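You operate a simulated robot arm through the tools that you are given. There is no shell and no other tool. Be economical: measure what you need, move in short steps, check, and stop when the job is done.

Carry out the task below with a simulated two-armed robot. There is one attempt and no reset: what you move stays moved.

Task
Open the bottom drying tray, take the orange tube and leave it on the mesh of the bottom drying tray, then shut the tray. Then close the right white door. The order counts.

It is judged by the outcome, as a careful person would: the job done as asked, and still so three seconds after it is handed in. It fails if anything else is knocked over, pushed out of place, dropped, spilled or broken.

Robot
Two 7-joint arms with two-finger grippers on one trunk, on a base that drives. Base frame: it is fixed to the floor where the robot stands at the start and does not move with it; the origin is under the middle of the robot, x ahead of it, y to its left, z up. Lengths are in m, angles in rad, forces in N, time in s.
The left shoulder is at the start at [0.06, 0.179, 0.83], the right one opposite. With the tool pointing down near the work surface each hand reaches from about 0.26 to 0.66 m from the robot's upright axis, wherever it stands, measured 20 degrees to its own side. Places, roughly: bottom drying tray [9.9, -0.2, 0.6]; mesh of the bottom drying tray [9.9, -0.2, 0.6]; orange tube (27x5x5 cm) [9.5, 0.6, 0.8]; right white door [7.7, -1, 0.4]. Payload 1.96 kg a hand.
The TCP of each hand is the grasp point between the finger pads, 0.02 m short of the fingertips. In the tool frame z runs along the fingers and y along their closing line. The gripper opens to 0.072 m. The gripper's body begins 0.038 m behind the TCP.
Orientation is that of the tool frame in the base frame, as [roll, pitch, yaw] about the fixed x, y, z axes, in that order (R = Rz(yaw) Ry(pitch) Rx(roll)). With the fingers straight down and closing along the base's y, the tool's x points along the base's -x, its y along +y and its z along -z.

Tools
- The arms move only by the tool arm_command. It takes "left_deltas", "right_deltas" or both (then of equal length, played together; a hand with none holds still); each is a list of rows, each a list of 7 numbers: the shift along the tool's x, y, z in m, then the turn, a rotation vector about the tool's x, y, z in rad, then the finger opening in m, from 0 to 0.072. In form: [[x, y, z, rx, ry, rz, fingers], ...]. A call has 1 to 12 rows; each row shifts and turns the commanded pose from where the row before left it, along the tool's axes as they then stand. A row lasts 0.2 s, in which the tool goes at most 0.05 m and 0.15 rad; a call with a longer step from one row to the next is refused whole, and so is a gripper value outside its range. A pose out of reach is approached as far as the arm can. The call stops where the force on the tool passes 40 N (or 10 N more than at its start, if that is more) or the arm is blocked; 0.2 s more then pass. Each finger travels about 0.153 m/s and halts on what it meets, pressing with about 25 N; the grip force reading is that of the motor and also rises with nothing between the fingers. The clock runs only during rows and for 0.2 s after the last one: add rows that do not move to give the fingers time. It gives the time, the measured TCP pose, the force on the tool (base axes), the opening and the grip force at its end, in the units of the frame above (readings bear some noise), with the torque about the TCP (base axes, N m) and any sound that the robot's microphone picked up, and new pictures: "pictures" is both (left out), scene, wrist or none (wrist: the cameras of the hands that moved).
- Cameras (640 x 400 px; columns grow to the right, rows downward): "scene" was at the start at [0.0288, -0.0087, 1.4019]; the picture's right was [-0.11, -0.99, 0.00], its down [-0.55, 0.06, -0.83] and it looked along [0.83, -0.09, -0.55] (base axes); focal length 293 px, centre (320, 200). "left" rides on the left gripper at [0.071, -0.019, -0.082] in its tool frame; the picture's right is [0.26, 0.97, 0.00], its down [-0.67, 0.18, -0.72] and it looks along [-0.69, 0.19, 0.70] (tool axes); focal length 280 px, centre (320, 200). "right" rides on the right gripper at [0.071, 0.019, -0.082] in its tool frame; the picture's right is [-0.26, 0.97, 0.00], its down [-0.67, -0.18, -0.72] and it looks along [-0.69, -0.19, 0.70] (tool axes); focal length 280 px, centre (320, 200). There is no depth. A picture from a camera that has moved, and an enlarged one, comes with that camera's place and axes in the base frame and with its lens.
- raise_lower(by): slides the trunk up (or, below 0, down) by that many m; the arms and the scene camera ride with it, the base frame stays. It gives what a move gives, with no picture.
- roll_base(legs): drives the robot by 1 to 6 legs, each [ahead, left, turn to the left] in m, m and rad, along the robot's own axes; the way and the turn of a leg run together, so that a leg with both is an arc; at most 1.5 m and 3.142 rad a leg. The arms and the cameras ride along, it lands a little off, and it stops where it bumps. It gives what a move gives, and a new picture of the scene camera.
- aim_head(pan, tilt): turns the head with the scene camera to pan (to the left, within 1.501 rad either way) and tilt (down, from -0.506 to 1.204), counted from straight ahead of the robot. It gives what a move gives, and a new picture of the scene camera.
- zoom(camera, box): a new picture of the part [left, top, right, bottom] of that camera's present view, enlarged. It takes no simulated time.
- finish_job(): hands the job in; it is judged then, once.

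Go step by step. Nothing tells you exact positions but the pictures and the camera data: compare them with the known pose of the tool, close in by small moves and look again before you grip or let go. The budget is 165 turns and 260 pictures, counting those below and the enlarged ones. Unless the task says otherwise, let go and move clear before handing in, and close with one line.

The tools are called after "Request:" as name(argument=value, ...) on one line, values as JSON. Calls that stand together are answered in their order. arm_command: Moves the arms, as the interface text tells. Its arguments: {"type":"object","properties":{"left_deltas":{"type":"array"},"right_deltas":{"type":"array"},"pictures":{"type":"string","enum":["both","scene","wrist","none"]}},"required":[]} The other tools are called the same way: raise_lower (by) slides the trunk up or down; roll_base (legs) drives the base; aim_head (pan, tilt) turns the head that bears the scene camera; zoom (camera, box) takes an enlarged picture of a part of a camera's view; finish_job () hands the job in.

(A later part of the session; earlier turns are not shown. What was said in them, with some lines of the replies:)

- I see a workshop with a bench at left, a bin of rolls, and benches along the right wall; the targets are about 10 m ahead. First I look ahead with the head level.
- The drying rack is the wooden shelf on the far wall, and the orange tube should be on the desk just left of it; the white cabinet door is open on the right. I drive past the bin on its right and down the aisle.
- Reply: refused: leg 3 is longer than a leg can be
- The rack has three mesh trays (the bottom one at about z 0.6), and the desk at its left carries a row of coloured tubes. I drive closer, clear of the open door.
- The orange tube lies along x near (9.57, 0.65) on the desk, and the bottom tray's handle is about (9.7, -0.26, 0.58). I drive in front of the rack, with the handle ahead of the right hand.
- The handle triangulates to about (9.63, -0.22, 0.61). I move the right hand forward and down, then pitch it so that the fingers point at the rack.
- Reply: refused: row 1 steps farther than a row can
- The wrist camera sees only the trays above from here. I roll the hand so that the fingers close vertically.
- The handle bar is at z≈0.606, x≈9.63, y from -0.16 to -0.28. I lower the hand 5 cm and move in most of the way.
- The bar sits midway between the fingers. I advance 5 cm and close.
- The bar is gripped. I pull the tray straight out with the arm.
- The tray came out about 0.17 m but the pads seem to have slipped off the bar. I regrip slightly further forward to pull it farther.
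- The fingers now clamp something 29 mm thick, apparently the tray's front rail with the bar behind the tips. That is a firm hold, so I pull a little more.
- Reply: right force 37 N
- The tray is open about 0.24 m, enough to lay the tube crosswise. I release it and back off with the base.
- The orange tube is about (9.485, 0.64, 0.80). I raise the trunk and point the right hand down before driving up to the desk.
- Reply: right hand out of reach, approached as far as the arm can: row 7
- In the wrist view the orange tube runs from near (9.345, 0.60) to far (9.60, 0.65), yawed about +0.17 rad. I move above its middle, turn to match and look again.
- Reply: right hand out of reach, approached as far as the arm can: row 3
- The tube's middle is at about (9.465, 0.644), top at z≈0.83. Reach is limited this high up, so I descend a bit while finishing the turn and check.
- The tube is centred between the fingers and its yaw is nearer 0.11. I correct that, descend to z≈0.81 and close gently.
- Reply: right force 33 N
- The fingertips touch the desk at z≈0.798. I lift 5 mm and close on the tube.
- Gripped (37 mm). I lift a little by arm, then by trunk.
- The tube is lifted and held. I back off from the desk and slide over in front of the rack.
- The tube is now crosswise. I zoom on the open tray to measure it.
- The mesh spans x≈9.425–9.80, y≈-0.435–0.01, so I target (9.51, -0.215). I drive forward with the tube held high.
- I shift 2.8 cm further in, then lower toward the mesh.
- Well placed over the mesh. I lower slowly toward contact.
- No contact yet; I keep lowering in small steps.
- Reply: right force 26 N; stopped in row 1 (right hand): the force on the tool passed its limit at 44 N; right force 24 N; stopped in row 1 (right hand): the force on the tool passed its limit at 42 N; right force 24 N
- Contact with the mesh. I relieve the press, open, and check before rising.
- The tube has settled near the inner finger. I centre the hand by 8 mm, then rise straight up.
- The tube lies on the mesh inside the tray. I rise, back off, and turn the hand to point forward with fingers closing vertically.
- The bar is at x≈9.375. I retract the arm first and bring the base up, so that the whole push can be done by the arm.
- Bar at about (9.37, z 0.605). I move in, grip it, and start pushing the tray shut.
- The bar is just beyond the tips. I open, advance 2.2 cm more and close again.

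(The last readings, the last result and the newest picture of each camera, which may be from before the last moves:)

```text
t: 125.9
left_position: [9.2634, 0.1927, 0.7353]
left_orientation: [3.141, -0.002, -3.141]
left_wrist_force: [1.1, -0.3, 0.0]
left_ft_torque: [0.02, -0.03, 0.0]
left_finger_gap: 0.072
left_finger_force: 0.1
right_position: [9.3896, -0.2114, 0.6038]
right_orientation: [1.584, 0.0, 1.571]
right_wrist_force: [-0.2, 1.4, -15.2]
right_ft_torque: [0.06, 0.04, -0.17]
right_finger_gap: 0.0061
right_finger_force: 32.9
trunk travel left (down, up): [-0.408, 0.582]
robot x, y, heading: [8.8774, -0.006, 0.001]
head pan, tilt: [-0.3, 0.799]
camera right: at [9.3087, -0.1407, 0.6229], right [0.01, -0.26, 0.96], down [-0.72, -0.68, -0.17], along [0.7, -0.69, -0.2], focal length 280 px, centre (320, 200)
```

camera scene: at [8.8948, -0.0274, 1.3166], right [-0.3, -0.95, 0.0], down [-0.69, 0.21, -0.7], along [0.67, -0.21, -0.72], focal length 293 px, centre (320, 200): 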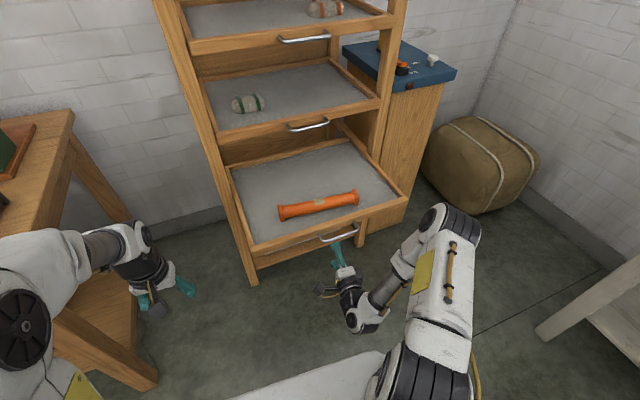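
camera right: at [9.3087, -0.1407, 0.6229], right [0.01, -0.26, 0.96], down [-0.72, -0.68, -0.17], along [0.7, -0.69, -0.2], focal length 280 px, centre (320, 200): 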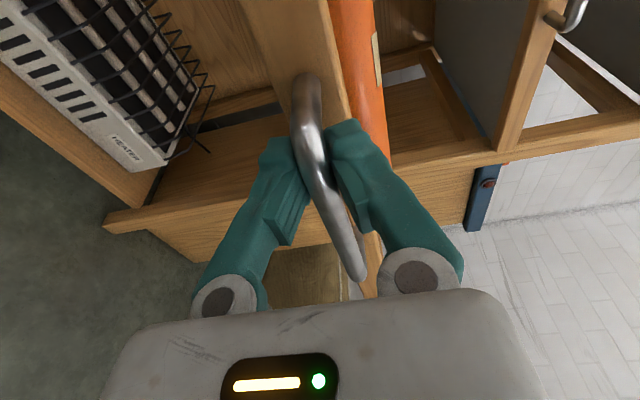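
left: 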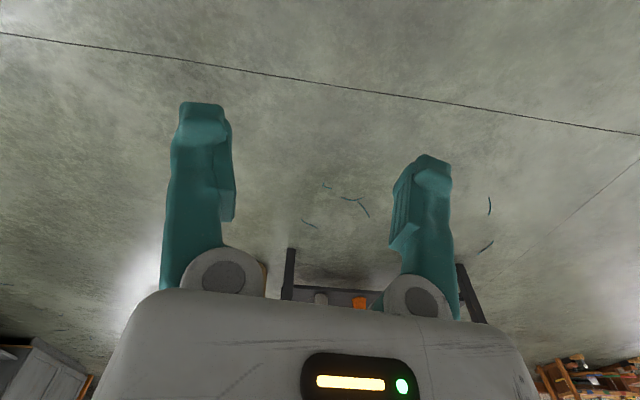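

Gripped (6 mm, as at the first grip), so the shut position is TCP x≈9.627. I push in gently.

Request:
arm_command(right_deltas=[[0, -0.002, 0.006, 0, 0, 0, 0.0], [0, 0, 0.01, 0, 0, 0, 0.0], [0, 0, 0.012, 0, 0, 0, 0.0], [0, 0, 0.014, 0, 0, 0, 0.0], [0, 0, 0.014, 0, 0, 0, 0.0], [0, 0, 0.014, 0, 0, 0, 0.0], [0, 0, 0.014, 0, 0, 0, 0.0], [0, 0, 0.014, 0, 0, 0, 0.0], [0, 0, 0.012, 0, 0, 0, 0.0], [0, 0, 0.008, 0, 0, 0, 0.0], [0, 0, 0.004, 0, 0, 0, 0.0]])

```text
t: 128.3
left_position: [9.2627, 0.1931, 0.7356]
left_orientation: [-3.141, 0.0, -3.141]
left_wrist_force: [-0.5, 0.2, -1.3]
left_ft_torque: [0.02, 0.01, -0.01]
left_finger_gap: 0.0719
left_finger_force: 0.1
right_position: [9.513, -0.2113, 0.6025]
right_orientation: [1.58, -0.001, 1.57]
right_wrist_force: [0.2, -0.3, -0.3]
right_ft_torque: [-0.02, 0.0, 0.01]
right_finger_gap: 0.0
right_finger_force: 29.9
trunk travel left (down, up): [-0.408, 0.582]
robot x, y, heading: [8.8764, -0.0046, 0.0]
head pan, tilt: [-0.3, 0.799]
camera scene: at [8.8941, -0.0275, 1.3166], right [-0.3, -0.95, 0.0], down [-0.68, 0.21, -0.7], along [0.67, -0.21, -0.72], focal length 293 px, centre (320, 200)
camera right: at [9.4308, -0.1405, 0.6209], right [0.01, -0.26, 0.96], down [-0.72, -0.67, -0.18], along [0.7, -0.69, -0.19], focal length 280 px, centre (320, 200)
```

scene: 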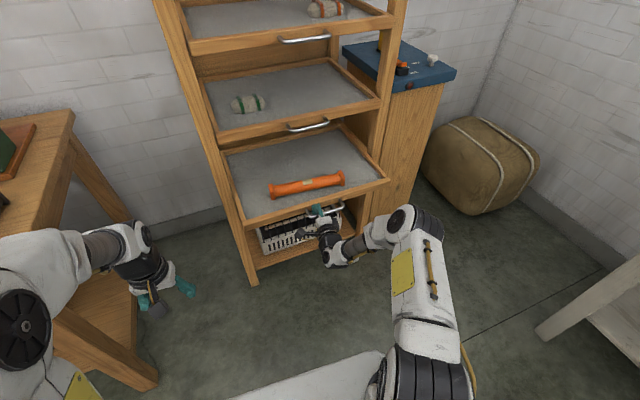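
right: 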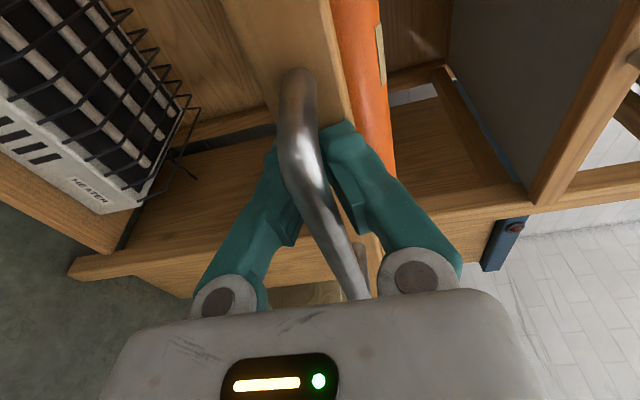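

The tray moves in with the tube riding along steadily. I keep pushing.

Request:
arm_command(right_deltas=[[0, 0, 0.006, 0, 0, 0, 0.0], [0, 0, 0.01, 0, 0, 0, 0.0], [0, 0, 0.012, 0, 0, 0, 0.0], [0, 0, 0.012, 0, 0, 0, 0.0], [0, 0, 0.01, 0, 0, 0, 0.0], [0, 0, 0.006, 0, 0, 0, 0.0]], pictures="none")

```text
t: 129.7
left_position: [9.2618, 0.1922, 0.7355]
left_orientation: [-3.141, 0.0, 3.141]
left_wrist_force: [0.5, -0.7, 0.4]
left_ft_torque: [-0.01, 0.02, -0.03]
left_finger_gap: 0.072
left_finger_force: 0.0
right_position: [9.5691, -0.211, 0.6026]
right_orientation: [1.58, 0.0, 1.572]
right_wrist_force: [-0.1, 1.0, 0.2]
right_ft_torque: [-0.01, -0.03, -0.04]
right_finger_gap: 0.0
right_finger_force: 29.6
trunk travel left (down, up): [-0.408, 0.582]
robot x, y, heading: [8.8765, -0.0053, -0.002]
head pan, tilt: [-0.3, 0.799]
```

Request:
arm_command(right_deltas=[[0, 0, 0.006, 0, 0, 0, 0.0], [0, 0, 0.01, 0, 0, 0, 0.0], [0, 0, 0.012, 0, 0, 0, 0.0], [0, 0, 0.012, 0, 0, 0, 0.0], [0, 0, 0.01, 0, 0, 0, 0.0], [0, 0, 0.008, 0, 0, 0, 0.0], [0, 0, 0.006, 0, 0, 0, 0.0]])

```text
t: 131.3
left_position: [9.2623, 0.1935, 0.7355]
left_orientation: [3.142, 0.0, 3.141]
left_wrist_force: [0.2, -0.2, -0.5]
left_ft_torque: [-0.02, 0.0, -0.02]
left_finger_gap: 0.0719
left_finger_force: 0.1
right_position: [9.6315, -0.2121, 0.5986]
right_orientation: [1.579, 0.0, 1.57]
right_wrist_force: [-0.9, -0.4, 0.0]
right_ft_torque: [0.0, 0.0, -0.02]
right_finger_gap: 0.0003
right_finger_force: 29.9
trunk travel left (down, up): [-0.408, 0.582]
robot x, y, heading: [8.8772, -0.0059, -0.002]
head pan, tilt: [-0.3, 0.799]
camera scene: at [8.894, -0.0273, 1.3166], right [-0.3, -0.95, 0.0], down [-0.68, 0.21, -0.7], along [0.67, -0.21, -0.72], focal length 293 px, centre (320, 200)
camera right: at [9.5507, -0.1407, 0.6192], right [0.01, -0.26, 0.97], down [-0.72, -0.67, -0.18], along [0.7, -0.69, -0.19], focal length 280 px, centre (320, 200)
```

scene: 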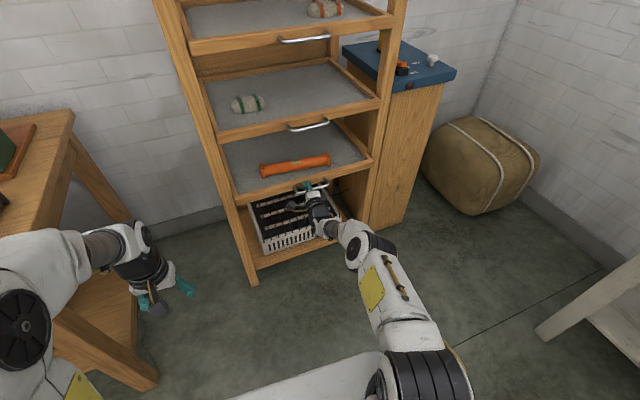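
right: 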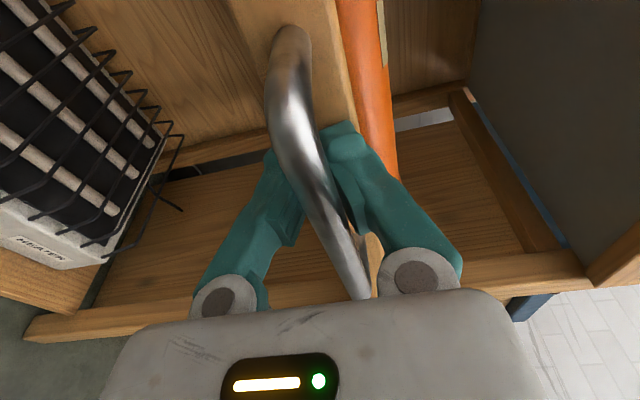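

The tray is nearly shut but the arm is almost at full stretch. I let the base creep forward a little.

Request:
roll_base(legs=[[0.02, 0, 0]])

```text
t: 132.2
left_position: [9.2792, 0.1937, 0.7353]
left_orientation: [3.142, 0.001, 3.14]
left_wrist_force: [-0.2, -0.1, 1.1]
left_ft_torque: [0.01, -0.02, 0.03]
left_finger_gap: 0.0719
left_finger_force: 0.1
right_position: [9.647, -0.2114, 0.5997]
right_orientation: [1.574, 0.001, 1.57]
right_wrist_force: [-9.3, 0.4, 3.4]
right_ft_torque: [0.0, -0.06, 0.06]
right_finger_gap: 0.006
right_finger_force: 29.6
trunk travel left (down, up): [-0.408, 0.582]
robot x, y, heading: [8.895, -0.0045, -0.002]
head pan, tilt: [-0.3, 0.799]
stopped in leg 1: the force on the tool passed its limit at 113 N (the readings are from after the stop); the commanded pose is now the measured one
camera scene: at [8.9102, -0.0272, 1.3166], right [-0.3, -0.95, 0.0], down [-0.68, 0.21, -0.7], along [0.67, -0.21, -0.72], focal length 293 px, centre (320, 200)
```

scene: 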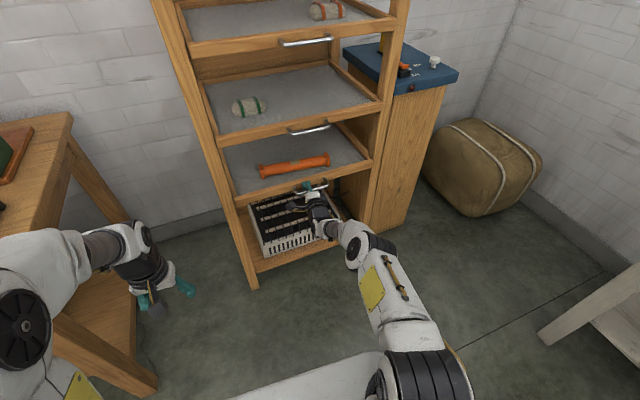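

A hard stop: the tray has reached its closed position. I release the bar and back off to verify.

Request:
arm_command(right_deltas=[[0, 0, -0.003, 0, 0, 0, 0.06], [0, 0, 0, 0, 0, 0, 0.072], [0, 0, -0.02, 0, 0, 0, 0.072], [0, 0, -0.04, 0, 0, 0, 0.072], [0, 0, -0.04, 0, 0, 0, 0.072], [0, 0, -0.04, 0, 0, 0, 0.072], [0, 0, -0.04, 0, 0, 0, 0.072]], pictures="wrist")

Request:
roll_base(legs=[[-0.3, 0, 0]])

Request:
zoom(camera="scene", box=[160, 20, 400, 220])

```text
t: 133.8
left_position: [9.2805, 0.1936, 0.7345]
left_orientation: [3.141, 0.001, 3.139]
left_wrist_force: [-0.4, -0.3, 0.2]
left_ft_torque: [0.01, 0.01, -0.05]
left_finger_gap: 0.0719
left_finger_force: 0.1
right_position: [9.4641, -0.2122, 0.6006]
right_orientation: [1.574, 0.0, 1.569]
right_wrist_force: [0.3, -0.8, -0.4]
right_ft_torque: [-0.01, 0.01, -0.02]
right_finger_gap: 0.0721
right_finger_force: 0.1
trunk travel left (down, up): [-0.408, 0.582]
robot x, y, heading: [8.8963, -0.0028, -0.006]
head pan, tilt: [-0.3, 0.799]
camera right: at [9.3835, -0.1419, 0.6194], right [0.0, -0.26, 0.96], down [-0.72, -0.67, -0.18], along [0.7, -0.69, -0.19], focal length 280 px, centre (320, 200)
```

right: 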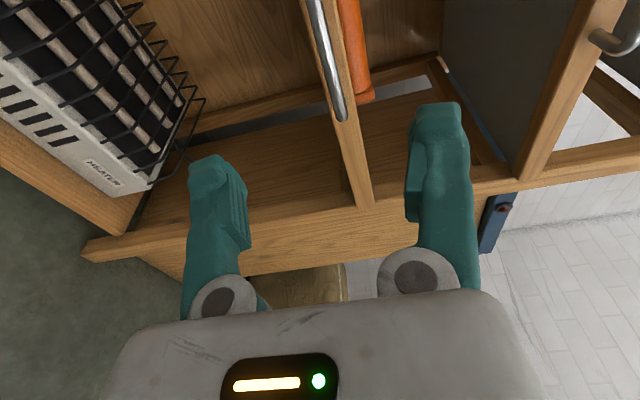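

```text
t: 135.8
left_position: [8.9783, 0.1939, 0.7348]
left_orientation: [3.14, 0.001, 3.139]
left_wrist_force: [-0.5, 0.3, 0.1]
left_ft_torque: [-0.01, 0.0, 0.0]
left_finger_gap: 0.072
left_finger_force: 0.1
right_position: [9.1637, -0.21, 0.6009]
right_orientation: [1.573, 0.0, 1.573]
right_wrist_force: [0.8, 0.5, 0.3]
right_ft_torque: [-0.01, 0.03, -0.03]
right_finger_gap: 0.0718
right_finger_force: 0.0
trunk travel left (down, up): [-0.408, 0.582]
robot x, y, heading: [8.5966, -0.0049, 0.001]
head pan, tilt: [-0.3, 0.799]
camera scene: at [8.6092, -0.0267, 1.3166], right [-0.3, -0.95, 0.0], down [-0.68, 0.21, -0.7], along [0.67, -0.21, -0.72], focal length 293 px, centre (320, 200)
```

scene: 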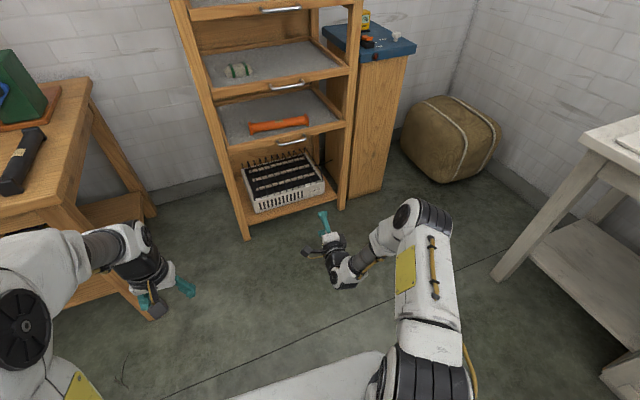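

```text
2.00 times, centred on (280, 120) of scene
camera zoom: at [8.6092, -0.0267, 1.3166], right [-0.3, -0.95, 0.0], down [-0.68, 0.21, -0.7], along [0.67, -0.21, -0.72], focal length 586 px, centre (400, 360)
```

zoom: 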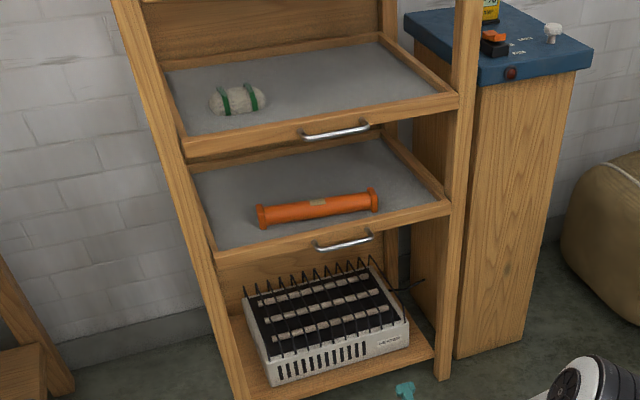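

The tray is flush with the others and the tube lies on its mesh. Now the door: I look toward it on my right.

Request:
aim_head(pan=-1.5, tilt=0.5)

```text
t: 137.2
left_position: [8.9792, 0.1941, 0.7355]
left_orientation: [3.142, 0.001, 3.141]
left_wrist_force: [0.0, 0.1, -0.4]
left_ft_torque: [0.01, 0.01, 0.0]
left_finger_gap: 0.072
left_finger_force: 0.0
right_position: [9.1642, -0.2118, 0.6004]
right_orientation: [1.576, -0.001, 1.575]
right_wrist_force: [-0.3, 0.1, 0.1]
right_ft_torque: [-0.01, 0.02, -0.03]
right_finger_gap: 0.0719
right_finger_force: 0.1
trunk travel left (down, up): [-0.408, 0.582]
robot x, y, heading: [8.5945, -0.0026, -0.003]
head pan, tilt: [-1.499, 0.499]
camera scene: at [8.5394, -0.0935, 1.3426], right [-1.0, -0.07, 0.0], down [-0.03, 0.48, -0.88], along [0.06, -0.88, -0.48], focal length 293 px, centre (320, 200)
```

scene: 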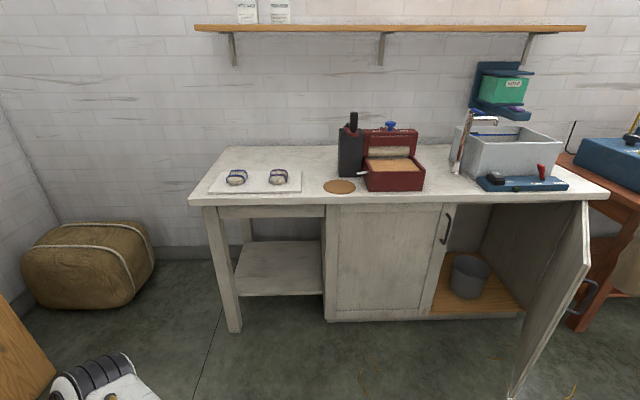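

The right door stands about 58° open: hinge near (7.59, -1.16), free edge near (7.82, -0.79), so I must push its outer face from the -x side. I close the fingers, lower the hand a bit, back up and turn to face the cabinet.

Request:
arm_command(right_deltas=[[0, 0, -0.04, 0, 0, 0, 0.03], [0, 0, -0.04, 0, 0, 0, 0.0], [0, 0, -0.03, 0, 0, 0, 0.0]], pictures="none")

Request:
raise_lower(by=-0.1)

Request:
roll_base(legs=[[-1.1, 0.05, 0], [0, 0, -1.57]])

Request:
aim_head(pan=0.0, tilt=0.6)

```text
t: 138.0
left_position: [8.9781, 0.1944, 0.7357]
left_orientation: [-3.14, 0.0, -3.141]
left_wrist_force: [0.1, 1.8, -0.1]
left_ft_torque: [0.06, 0.03, 0.0]
left_finger_gap: 0.0719
left_finger_force: 0.0
right_position: [9.0544, -0.2103, 0.6004]
right_orientation: [1.576, 0.001, 1.572]
right_wrist_force: [-0.5, 0.3, -0.6]
right_ft_torque: [-0.01, 0.01, 0.0]
right_finger_gap: 0.0002
right_finger_force: 24.6
trunk travel left (down, up): [-0.408, 0.582]
robot x, y, heading: [8.5908, -0.0038, -0.005]
head pan, tilt: [-1.499, 0.499]
```

```text
t: 139.4
left_position: [8.9784, 0.1957, 0.634]
left_orientation: [-3.142, -0.001, 3.139]
left_wrist_force: [0.6, 0.5, 0.7]
left_ft_torque: [0.01, -0.02, 0.01]
left_finger_gap: 0.0718
left_finger_force: 0.0
right_position: [9.054, -0.2115, 0.5005]
right_orientation: [1.575, 0.0, 1.571]
right_wrist_force: [-0.5, 0.8, -0.7]
right_ft_torque: [0.01, 0.0, -0.01]
right_finger_gap: 0.0002
right_finger_force: 25.0
trunk travel left (down, up): [-0.308, 0.682]
robot x, y, heading: [8.5907, -0.0027, 0.001]
head pan, tilt: [-1.499, 0.499]
```

```text
t: 148.7
left_position: [7.7127, -0.3425, 0.636]
left_orientation: [3.141, 0.0, 1.574]
left_wrist_force: [0.7, 1.8, 0.2]
left_ft_torque: [-0.02, 0.02, 0.03]
left_finger_gap: 0.072
left_finger_force: 0.1
right_position: [7.3067, -0.4215, 0.5003]
right_orientation: [1.576, -0.002, 0.006]
right_wrist_force: [0.1, 0.4, 0.3]
right_ft_torque: [0.0, -0.02, -0.01]
right_finger_gap: 0.0
right_finger_force: 25.6
trunk travel left (down, up): [-0.308, 0.682]
robot x, y, heading: [7.5118, 0.0428, -1.569]
head pan, tilt: [-1.499, 0.499]
camera scene: at [7.4213, 0.0964, 1.2426], right [-0.07, 1.0, 0.0], down [0.48, 0.04, -0.88], along [-0.88, -0.07, -0.48], focal length 293 px, centre (320, 200)
```

scene: 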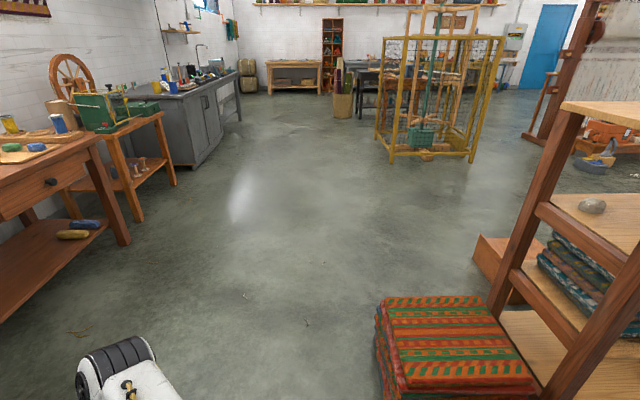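

```text
t: 150.3
left_position: [7.7122, -0.3425, 0.6356]
left_orientation: [3.14, 0.0, 1.577]
left_wrist_force: [0.0, -0.7, -0.2]
left_ft_torque: [-0.02, 0.0, 0.01]
left_finger_gap: 0.0718
left_finger_force: 0.1
right_position: [7.3079, -0.4215, 0.4997]
right_orientation: [1.575, 0.0, 0.006]
right_wrist_force: [0.1, 0.5, -0.1]
right_ft_torque: [-0.01, 0.03, -0.01]
right_finger_gap: 0.0
right_finger_force: 24.7
trunk travel left (down, up): [-0.308, 0.682]
robot x, y, heading: [7.5094, 0.0422, -1.567]
head pan, tilt: [0.0, 0.6]
camera scene: at [7.5123, 0.0149, 1.2335], right [-1.0, 0.0, 0.0], down [0.0, 0.56, -0.83], along [0.0, -0.83, -0.56], focal length 293 px, centre (320, 200)
```

scene: 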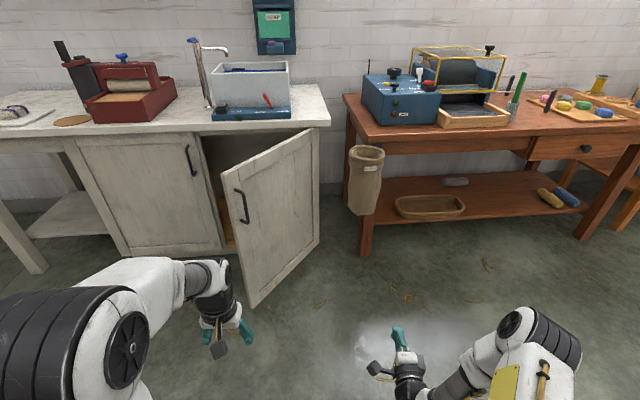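

The door is now clearly seen: hinge about (7.53, -1.21), free edge (7.83, -0.83), with the bag hanging on the table, not the door. I raise the left hand out of the way, yaw the right hand inward, and move the base up.

Request:
arm_command(left_deltas=[[0, 0, -0.05, 0, 0, 0, 0.072], [0, 0, -0.05, 0, 0, 0, 0.072], [0, 0, -0.05, 0, 0, 0, 0.072], [0, 0, -0.05, 0, 0, 0, 0.072], [0, 0, -0.05, 0, 0, 0, 0.072]], right_deltas=[[0, 0, 0, 0, 0.13, 0, 0.0], [0, 0, 0, 0, 0.13, 0, 0.0], [0, 0, 0, 0, 0.13, 0, 0.0], [0, 0, 0, 0, 0.13, 0, 0.0], [0, 0, 0, 0, 0.13, 0, 0.0]], pictures="none")

Request:
roll_base(legs=[[0.3, 0.27, 0]])

```text
t: 151.5
left_position: [7.7116, -0.3349, 0.6931]
left_orientation: [3.14, 0.005, 1.575]
left_wrist_force: [-0.6, 0.2, 0.1]
left_ft_torque: [0.02, 0.01, 0.01]
left_finger_gap: 0.0718
left_finger_force: 0.1
left hand out of reach, approached as far as the arm can: row 2, 3, 4, 5
right_position: [7.3071, -0.4216, 0.5018]
right_orientation: [1.575, -0.002, 0.659]
right_wrist_force: [0.5, 0.9, 0.4]
right_ft_torque: [0.01, 0.0, 0.03]
right_finger_gap: 0.0
right_finger_force: 25.1
trunk travel left (down, up): [-0.308, 0.682]
robot x, y, heading: [7.5156, 0.0421, -1.568]
head pan, tilt: [0.0, 0.6]
```

```text
t: 154.0
left_position: [7.9792, -0.6316, 0.693]
left_orientation: [3.14, 0.003, 1.571]
left_wrist_force: [0.7, 0.1, 0.3]
left_ft_torque: [-0.01, 0.01, -0.02]
left_finger_gap: 0.072
left_finger_force: 0.1
right_position: [7.5736, -0.7155, 0.5014]
right_orientation: [1.575, -0.003, 0.655]
right_wrist_force: [0.4, 0.5, -0.6]
right_ft_torque: [0.01, 0.01, -0.02]
right_finger_gap: 0.0
right_finger_force: 25.1
trunk travel left (down, up): [-0.308, 0.682]
robot x, y, heading: [7.7809, -0.2507, -1.574]
head pan, tilt: [0.0, 0.6]
camera scene: at [7.7816, -0.2806, 1.2335], right [-1.0, 0.0, 0.0], down [0.0, 0.57, -0.82], along [0.0, -0.82, -0.57], focal length 293 px, centre (320, 200)
```

scene: 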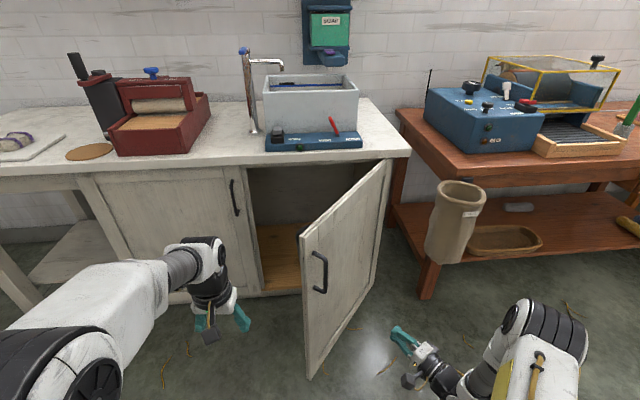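

The fingers are outside the door face, about 0.22 m away along its normal. I advance along that normal toward the face near the free edge.

Request:
arm_command(right_deltas=[[0.0108, 0, 0.0385, 0, 0, 0, 0.0], [0.0108, 0, 0.0385, 0, 0, 0, 0.0], [0.0108, 0, 0.0385, 0, 0, 0, 0.0], [0.0108, 0, 0.0385, 0, 0, 0, 0.0], [0.0054, 0, 0.019, 0, 0, 0, 0.0]])

```text
t: 155.2
left_position: [7.9791, -0.6317, 0.6929]
left_orientation: [3.14, 0.003, 1.572]
left_wrist_force: [0.2, -0.2, -0.8]
left_ft_torque: [0.02, 0.02, -0.01]
left_finger_gap: 0.0718
left_finger_force: 0.1
right_position: [7.7168, -0.8215, 0.5013]
right_orientation: [1.574, -0.003, 0.652]
right_wrist_force: [-0.4, 0.3, 0.0]
right_ft_torque: [-0.04, -0.01, 0.03]
right_finger_gap: 0.0001
right_finger_force: 25.4
trunk travel left (down, up): [-0.308, 0.682]
robot x, y, heading: [7.7827, -0.2525, -1.571]
head pan, tilt: [0.0, 0.6]
camera scene: at [7.7816, -0.2805, 1.2335], right [-1.0, 0.0, 0.0], down [0.0, 0.57, -0.82], along [0.0, -0.82, -0.57], focal length 293 px, centre (320, 200)
camera right: at [7.7238, -0.7149, 0.5206], right [-0.21, -0.16, 0.96], down [-0.97, 0.16, -0.18], along [-0.12, -0.97, -0.19], focal length 280 px, centre (320, 200)
```

scene: 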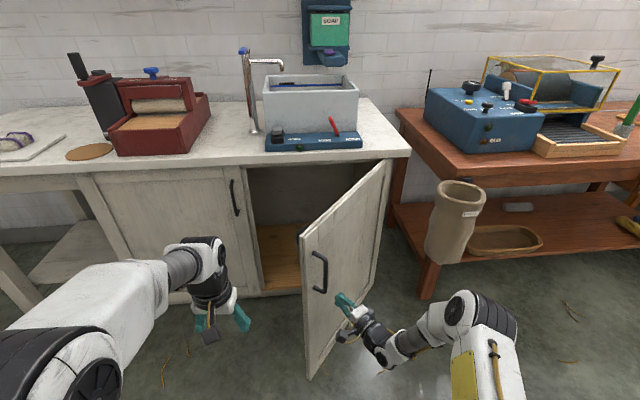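
right: 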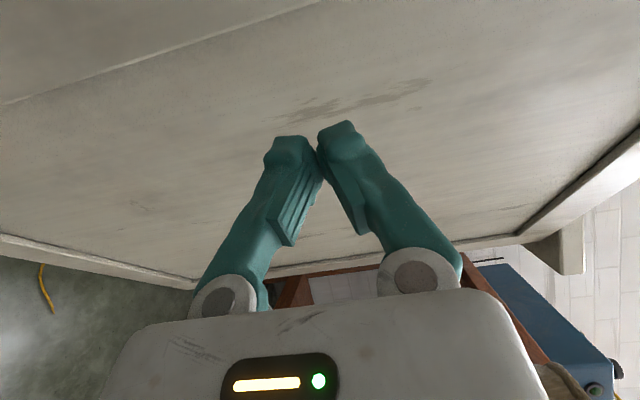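

The hand is a few cm off the face, clear of the handle. I push along the door's arc.

Request:
arm_command(right_deltas=[[0.0054, 0, 0.0193, 0, 0, 0, 0.0], [0.0054, 0, 0.0193, 0, 0, 0, 0.0], [0.008, 0, 0.029, 0, 0, 0, 0.0], [0.0057, 0, 0.0295, 0, 0, 0, 0.0], [0.0034, 0, 0.03, 0, 0, 0, 0.0]])

```text
t: 156.4
left_position: [7.9794, -0.6307, 0.6929]
left_orientation: [3.141, 0.004, 1.571]
left_wrist_force: [0.1, 0.8, -0.2]
left_ft_torque: [-0.01, -0.01, -0.04]
left_finger_gap: 0.072
left_finger_force: 0.1
right_position: [7.8163, -0.9072, 0.5008]
right_orientation: [1.575, -0.004, 0.649]
right_wrist_force: [-0.6, -0.8, -0.2]
right_ft_torque: [-0.02, 0.02, -0.04]
right_finger_gap: 0.0003
right_finger_force: 24.8
trunk travel left (down, up): [-0.308, 0.682]
robot x, y, heading: [7.7759, -0.2545, -1.575]
head pan, tilt: [0.0, 0.6]
camera scene: at [7.7816, -0.2805, 1.2335], right [-1.0, 0.0, 0.0], down [0.0, 0.57, -0.82], along [0.0, -0.82, -0.57], focal length 293 px, centre (320, 200)
camera right: at [7.8237, -0.8003, 0.5196], right [-0.21, -0.16, 0.96], down [-0.97, 0.16, -0.18], along [-0.12, -0.97, -0.19], focal length 280 px, centre (320, 200)
```

scene: 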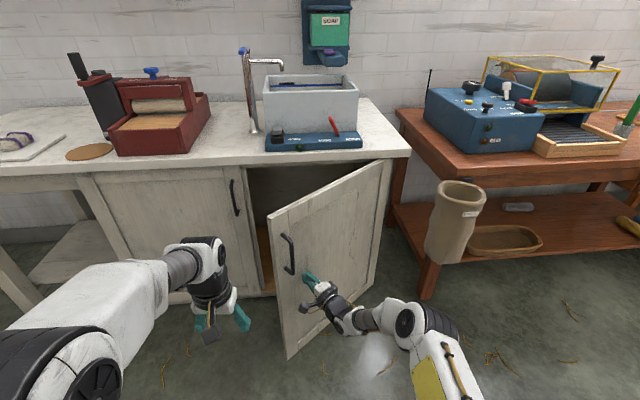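
right: 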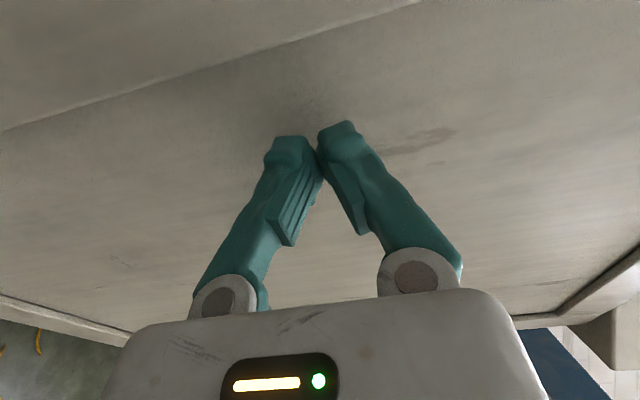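

The door is swinging shut (about 42° left). I continue on the arc, then bring the base forward for reach.

Request:
arm_command(right_deltas=[[0.002, 0, 0.03, 0, 0, 0, 0.0], [-0.0005, 0, 0.03, 0, 0, 0, 0.0]], pictures="none")

Request:
roll_base(legs=[[0.1, 0.045, 0]])

```text
t: 157.0
left_position: [7.9789, -0.6322, 0.6933]
left_orientation: [-3.141, 0.003, 1.571]
left_wrist_force: [0.0, 0.4, 1.0]
left_ft_torque: [0.01, 0.01, 0.02]
left_finger_gap: 0.0723
left_finger_force: 0.1
right_position: [7.8547, -0.9531, 0.499]
right_orientation: [1.575, -0.005, 0.653]
right_wrist_force: [-0.2, -0.2, -0.2]
right_ft_torque: [0.0, 0.01, 0.05]
right_finger_gap: 0.0
right_finger_force: 24.8
trunk travel left (down, up): [-0.308, 0.682]
robot x, y, heading: [7.7822, -0.2562, -1.573]
head pan, tilt: [0.0, 0.6]
```

```text
t: 158.2
left_position: [8.0241, -0.7313, 0.6932]
left_orientation: [-3.14, 0.001, 1.573]
left_wrist_force: [0.0, 0.4, 0.5]
left_ft_torque: [-0.02, -0.01, 0.0]
left_finger_gap: 0.072
left_finger_force: 0.0
right_position: [7.9021, -1.0534, 0.4996]
right_orientation: [1.572, -0.002, 0.655]
right_wrist_force: [0.3, 0.5, 0.9]
right_ft_torque: [0.01, -0.02, 0.01]
right_finger_gap: 0.0
right_finger_force: 24.8
trunk travel left (down, up): [-0.308, 0.682]
robot x, y, heading: [7.8248, -0.352, -1.574]
head pan, tilt: [0.0, 0.6]
camera scene: at [7.8277, -0.381, 1.2335], right [-1.0, 0.0, 0.0], down [0.0, 0.57, -0.82], along [0.0, -0.82, -0.57], focal length 293 px, centre (320, 200)
```

scene: 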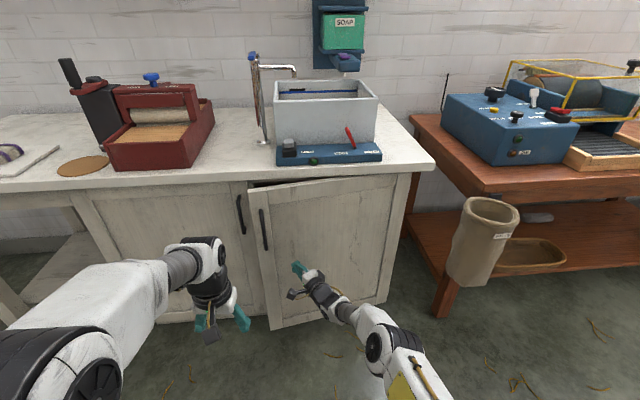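

Only about 15° remain. I drive slowly forward a bit more.

Request:
roll_base(legs=[[0.07, 0.012, 0]])

Request:
arm_command(right_deltas=[[-0.006, 0, 0.008, 0, 0, 0, 0.0], [-0.006, 0, 0.008, 0, 0, 0, 0.0], [-0.006, 0, 0.008, 0, 0, 0, 0.0]])

```text
t: 159.2
left_position: [8.0379, -0.802, 0.6925]
left_orientation: [-3.141, 0.002, 1.572]
left_wrist_force: [0.7, -0.2, 0.2]
left_ft_torque: [0.02, -0.01, 0.01]
left_finger_gap: 0.0718
left_finger_force: 0.1
right_position: [7.9146, -1.1237, 0.4986]
right_orientation: [1.574, -0.003, 0.654]
right_wrist_force: [0.4, -0.6, -0.7]
right_ft_torque: [-0.01, 0.0, 0.02]
right_finger_gap: 0.0001
right_finger_force: 29.2
trunk travel left (down, up): [-0.308, 0.682]
robot x, y, heading: [7.8369, -0.4238, -1.572]
head pan, tilt: [0.0, 0.6]
camera scene: at [7.8396, -0.4521, 1.2334], right [-1.0, 0.0, 0.0], down [0.0, 0.57, -0.82], along [0.0, -0.82, -0.57], focal length 293 px, centre (320, 200)
```

scene: 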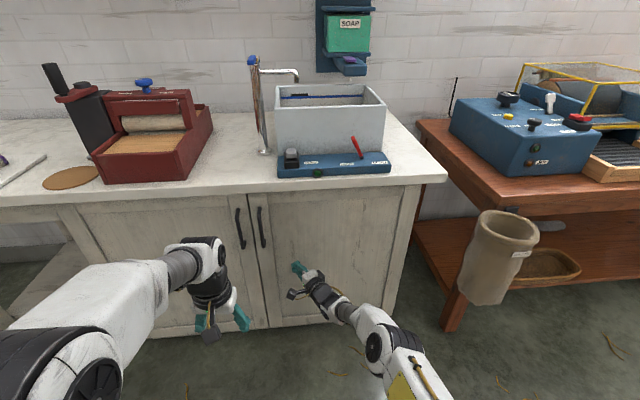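

```text
t: 160.0
left_position: [8.0383, -0.8014, 0.6939]
left_orientation: [3.14, 0.004, 1.574]
left_wrist_force: [-0.8, 0.1, 0.5]
left_ft_torque: [0.01, 0.0, -0.01]
left_finger_gap: 0.072
left_finger_force: 0.0
right_position: [7.9165, -1.1389, 0.5049]
right_orientation: [1.575, -0.004, 0.655]
right_wrist_force: [0.1, -0.3, -0.1]
right_ft_torque: [0.0, -0.01, 0.01]
right_finger_gap: 0.0
right_finger_force: 29.3
right hand out of reach, approached as far as the arm can: row 2, 3
trunk travel left (down, up): [-0.308, 0.682]
robot x, y, heading: [7.8376, -0.4265, -1.57]
head pan, tilt: [0.0, 0.6]
camera scene: at [7.8395, -0.4513, 1.2335], right [-1.0, 0.0, 0.0], down [0.0, 0.56, -0.83], along [0.0, -0.83, -0.56], focal length 293 px, centre (320, 200)
camera right: at [7.9224, -1.0306, 0.524], right [-0.21, -0.16, 0.96], down [-0.97, 0.16, -0.18], along [-0.12, -0.97, -0.19], focal length 280 px, centre (320, 200)
```

scene: 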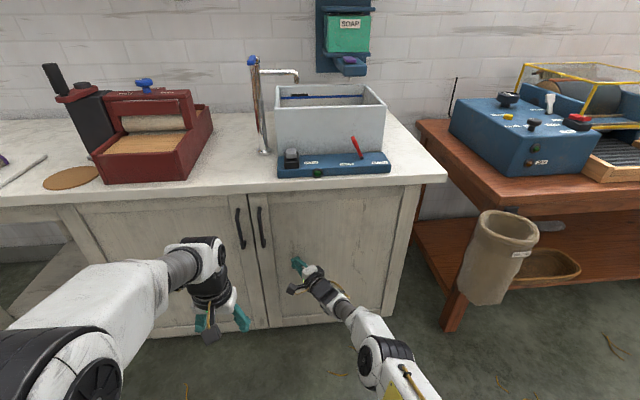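
right: 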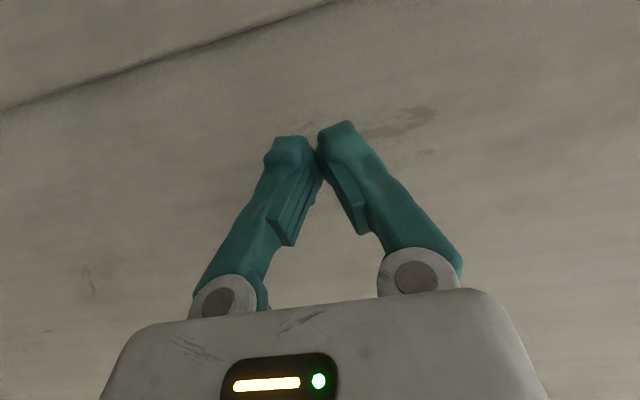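

Almost flush; I nudge forward until it meets the stop.

Request:
roll_base(legs=[[0.04, 0.0, 0]])

Request:
zoom(camera="scene", box=[190, 160, 450, 340])

```text
t: 161.0
left_position: [8.0376, -0.8419, 0.6929]
left_orientation: [-3.141, 0.004, 1.57]
left_wrist_force: [0.4, -0.6, -0.8]
left_ft_torque: [-0.02, 0.02, 0.01]
left_finger_gap: 0.0718
left_finger_force: 0.0
right_position: [7.9172, -1.1737, 0.5035]
right_orientation: [1.573, 0.0, 0.662]
right_wrist_force: [-0.9, 0.8, -0.7]
right_ft_torque: [-0.04, -0.01, 0.0]
right_finger_gap: 0.0
right_finger_force: 29.6
trunk travel left (down, up): [-0.308, 0.682]
robot x, y, heading: [7.8423, -0.4622, -1.57]
head pan, tilt: [0.0, 0.6]
stopped in leg 1: the force on the tool passed its limit at 111 N (the readings are from after the stop); the commanded pose is now the measured one
camera scene: at [7.8394, -0.4897, 1.2335], right [-1.0, 0.0, 0.0], down [0.0, 0.56, -0.83], along [0.0, -0.83, -0.56], focal length 293 px, centre (320, 200)
```

scene: 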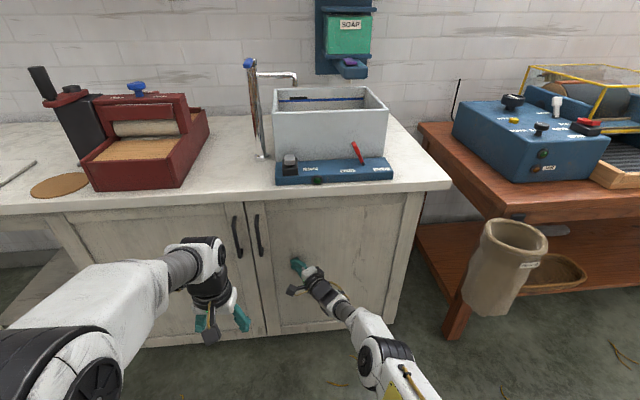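

```text
2.22 times, centred on (320, 250) of scene
camera zoom: at [7.8394, -0.4897, 1.2335], right [-1.0, 0.0, 0.0], down [0.0, 0.56, -0.83], along [0.0, -0.83, -0.56], focal length 650 px, centre (320, 89)
```

zoom: 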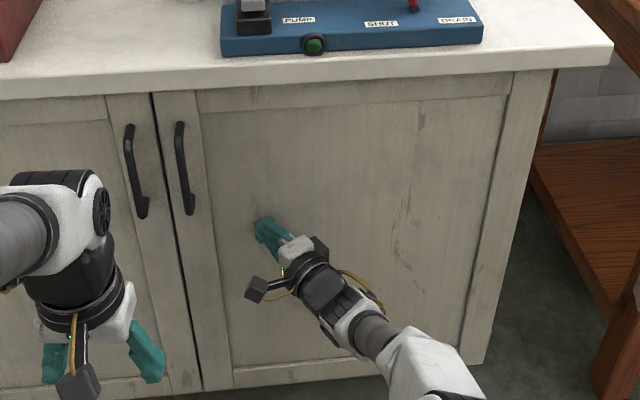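

The door is shut against its stop, flush with the left one. I back away and check it stays closed.

Request:
roll_base(legs=[[-0.35, 0, 0]])

Request:
zoom(camera="scene", box=[160, 80, 460, 320])

Request:
aim_head(pan=1.2, tilt=0.3)

```text
t: 163.3
left_position: [8.0364, -0.4874, 0.6929]
left_orientation: [-3.141, 0.001, 1.567]
left_wrist_force: [-0.4, 0.5, 0.8]
left_ft_torque: [-0.01, 0.04, -0.03]
left_finger_gap: 0.0719
left_finger_force: 0.1
right_position: [7.9135, -0.8205, 0.5031]
right_orientation: [1.572, -0.002, 0.657]
right_wrist_force: [-0.7, -0.1, 0.1]
right_ft_torque: [0.02, 0.04, 0.03]
right_finger_gap: 0.0
right_finger_force: 29.9
trunk travel left (down, up): [-0.308, 0.682]
robot x, y, heading: [7.8388, -0.107, -1.577]
head pan, tilt: [0.0, 0.6]
camera scene: at [7.8402, -0.1352, 1.2335], right [-1.0, 0.01, 0.0], down [0.0, 0.56, -0.83], along [0.0, -0.83, -0.56], focal length 293 px, centre (320, 200)
```

scene: 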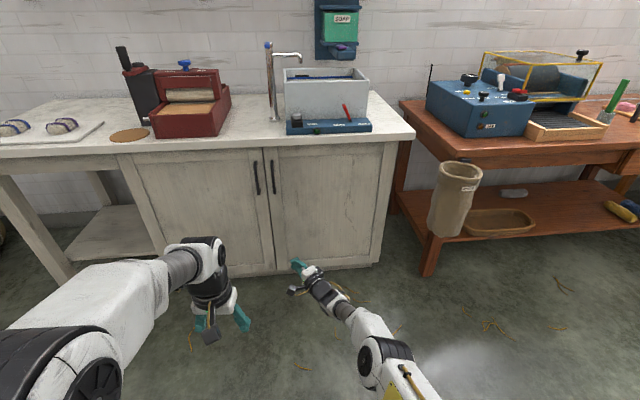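

```text
1.67 times, centred on (310, 200) of scene
camera zoom: at [7.8402, -0.1352, 1.2335], right [-1.0, 0.01, 0.0], down [0.0, 0.56, -0.83], along [0.0, -0.83, -0.56], focal length 488 px, centre (337, 200)
```

zoom: 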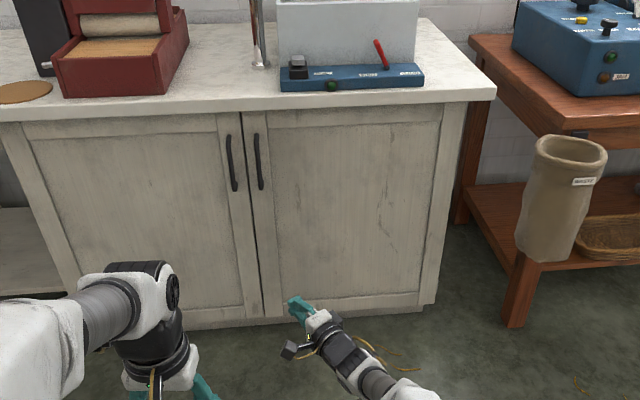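

```text
t: 164.7
left_position: [8.0368, -0.4874, 0.6932]
left_orientation: [3.141, 0.0, 1.566]
left_wrist_force: [0.2, 0.5, 0.2]
left_ft_torque: [0.04, 0.02, -0.03]
left_finger_gap: 0.0719
left_finger_force: 0.0
right_position: [7.9121, -0.8221, 0.5031]
right_orientation: [1.573, -0.004, 0.655]
right_wrist_force: [-0.2, -0.1, 0.6]
right_ft_torque: [-0.01, 0.0, 0.02]
right_finger_gap: 0.0
right_finger_force: 29.5
trunk travel left (down, up): [-0.308, 0.682]
robot x, y, heading: [7.8392, -0.1081, -1.579]
head pan, tilt: [1.201, 0.3]
camera scene: at [7.9275, -0.0814, 1.261], right [-0.37, -0.93, 0.0], down [-0.28, 0.11, -0.96], along [0.89, -0.35, -0.3], focal length 293 px, centre (320, 200)
```

scene: 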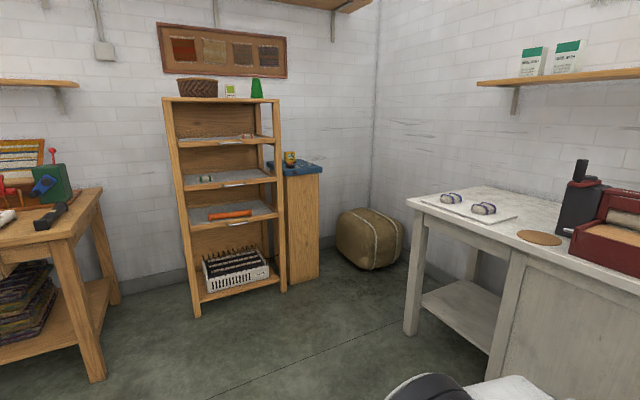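

The tray is shut with the orange tube on its mesh, the right white door is closed, both hands are clear and nothing else has moved, so I hand it in.

Request:
finish_job()

```text
The job is handed in.
```

The job is done in the order asked. I opened the bottom drying tray, laid the orange tube on its mesh, and shut the tray. Then I closed the right white door. A last look before handing in showed the tray and door still shut and nothing else disturbed.
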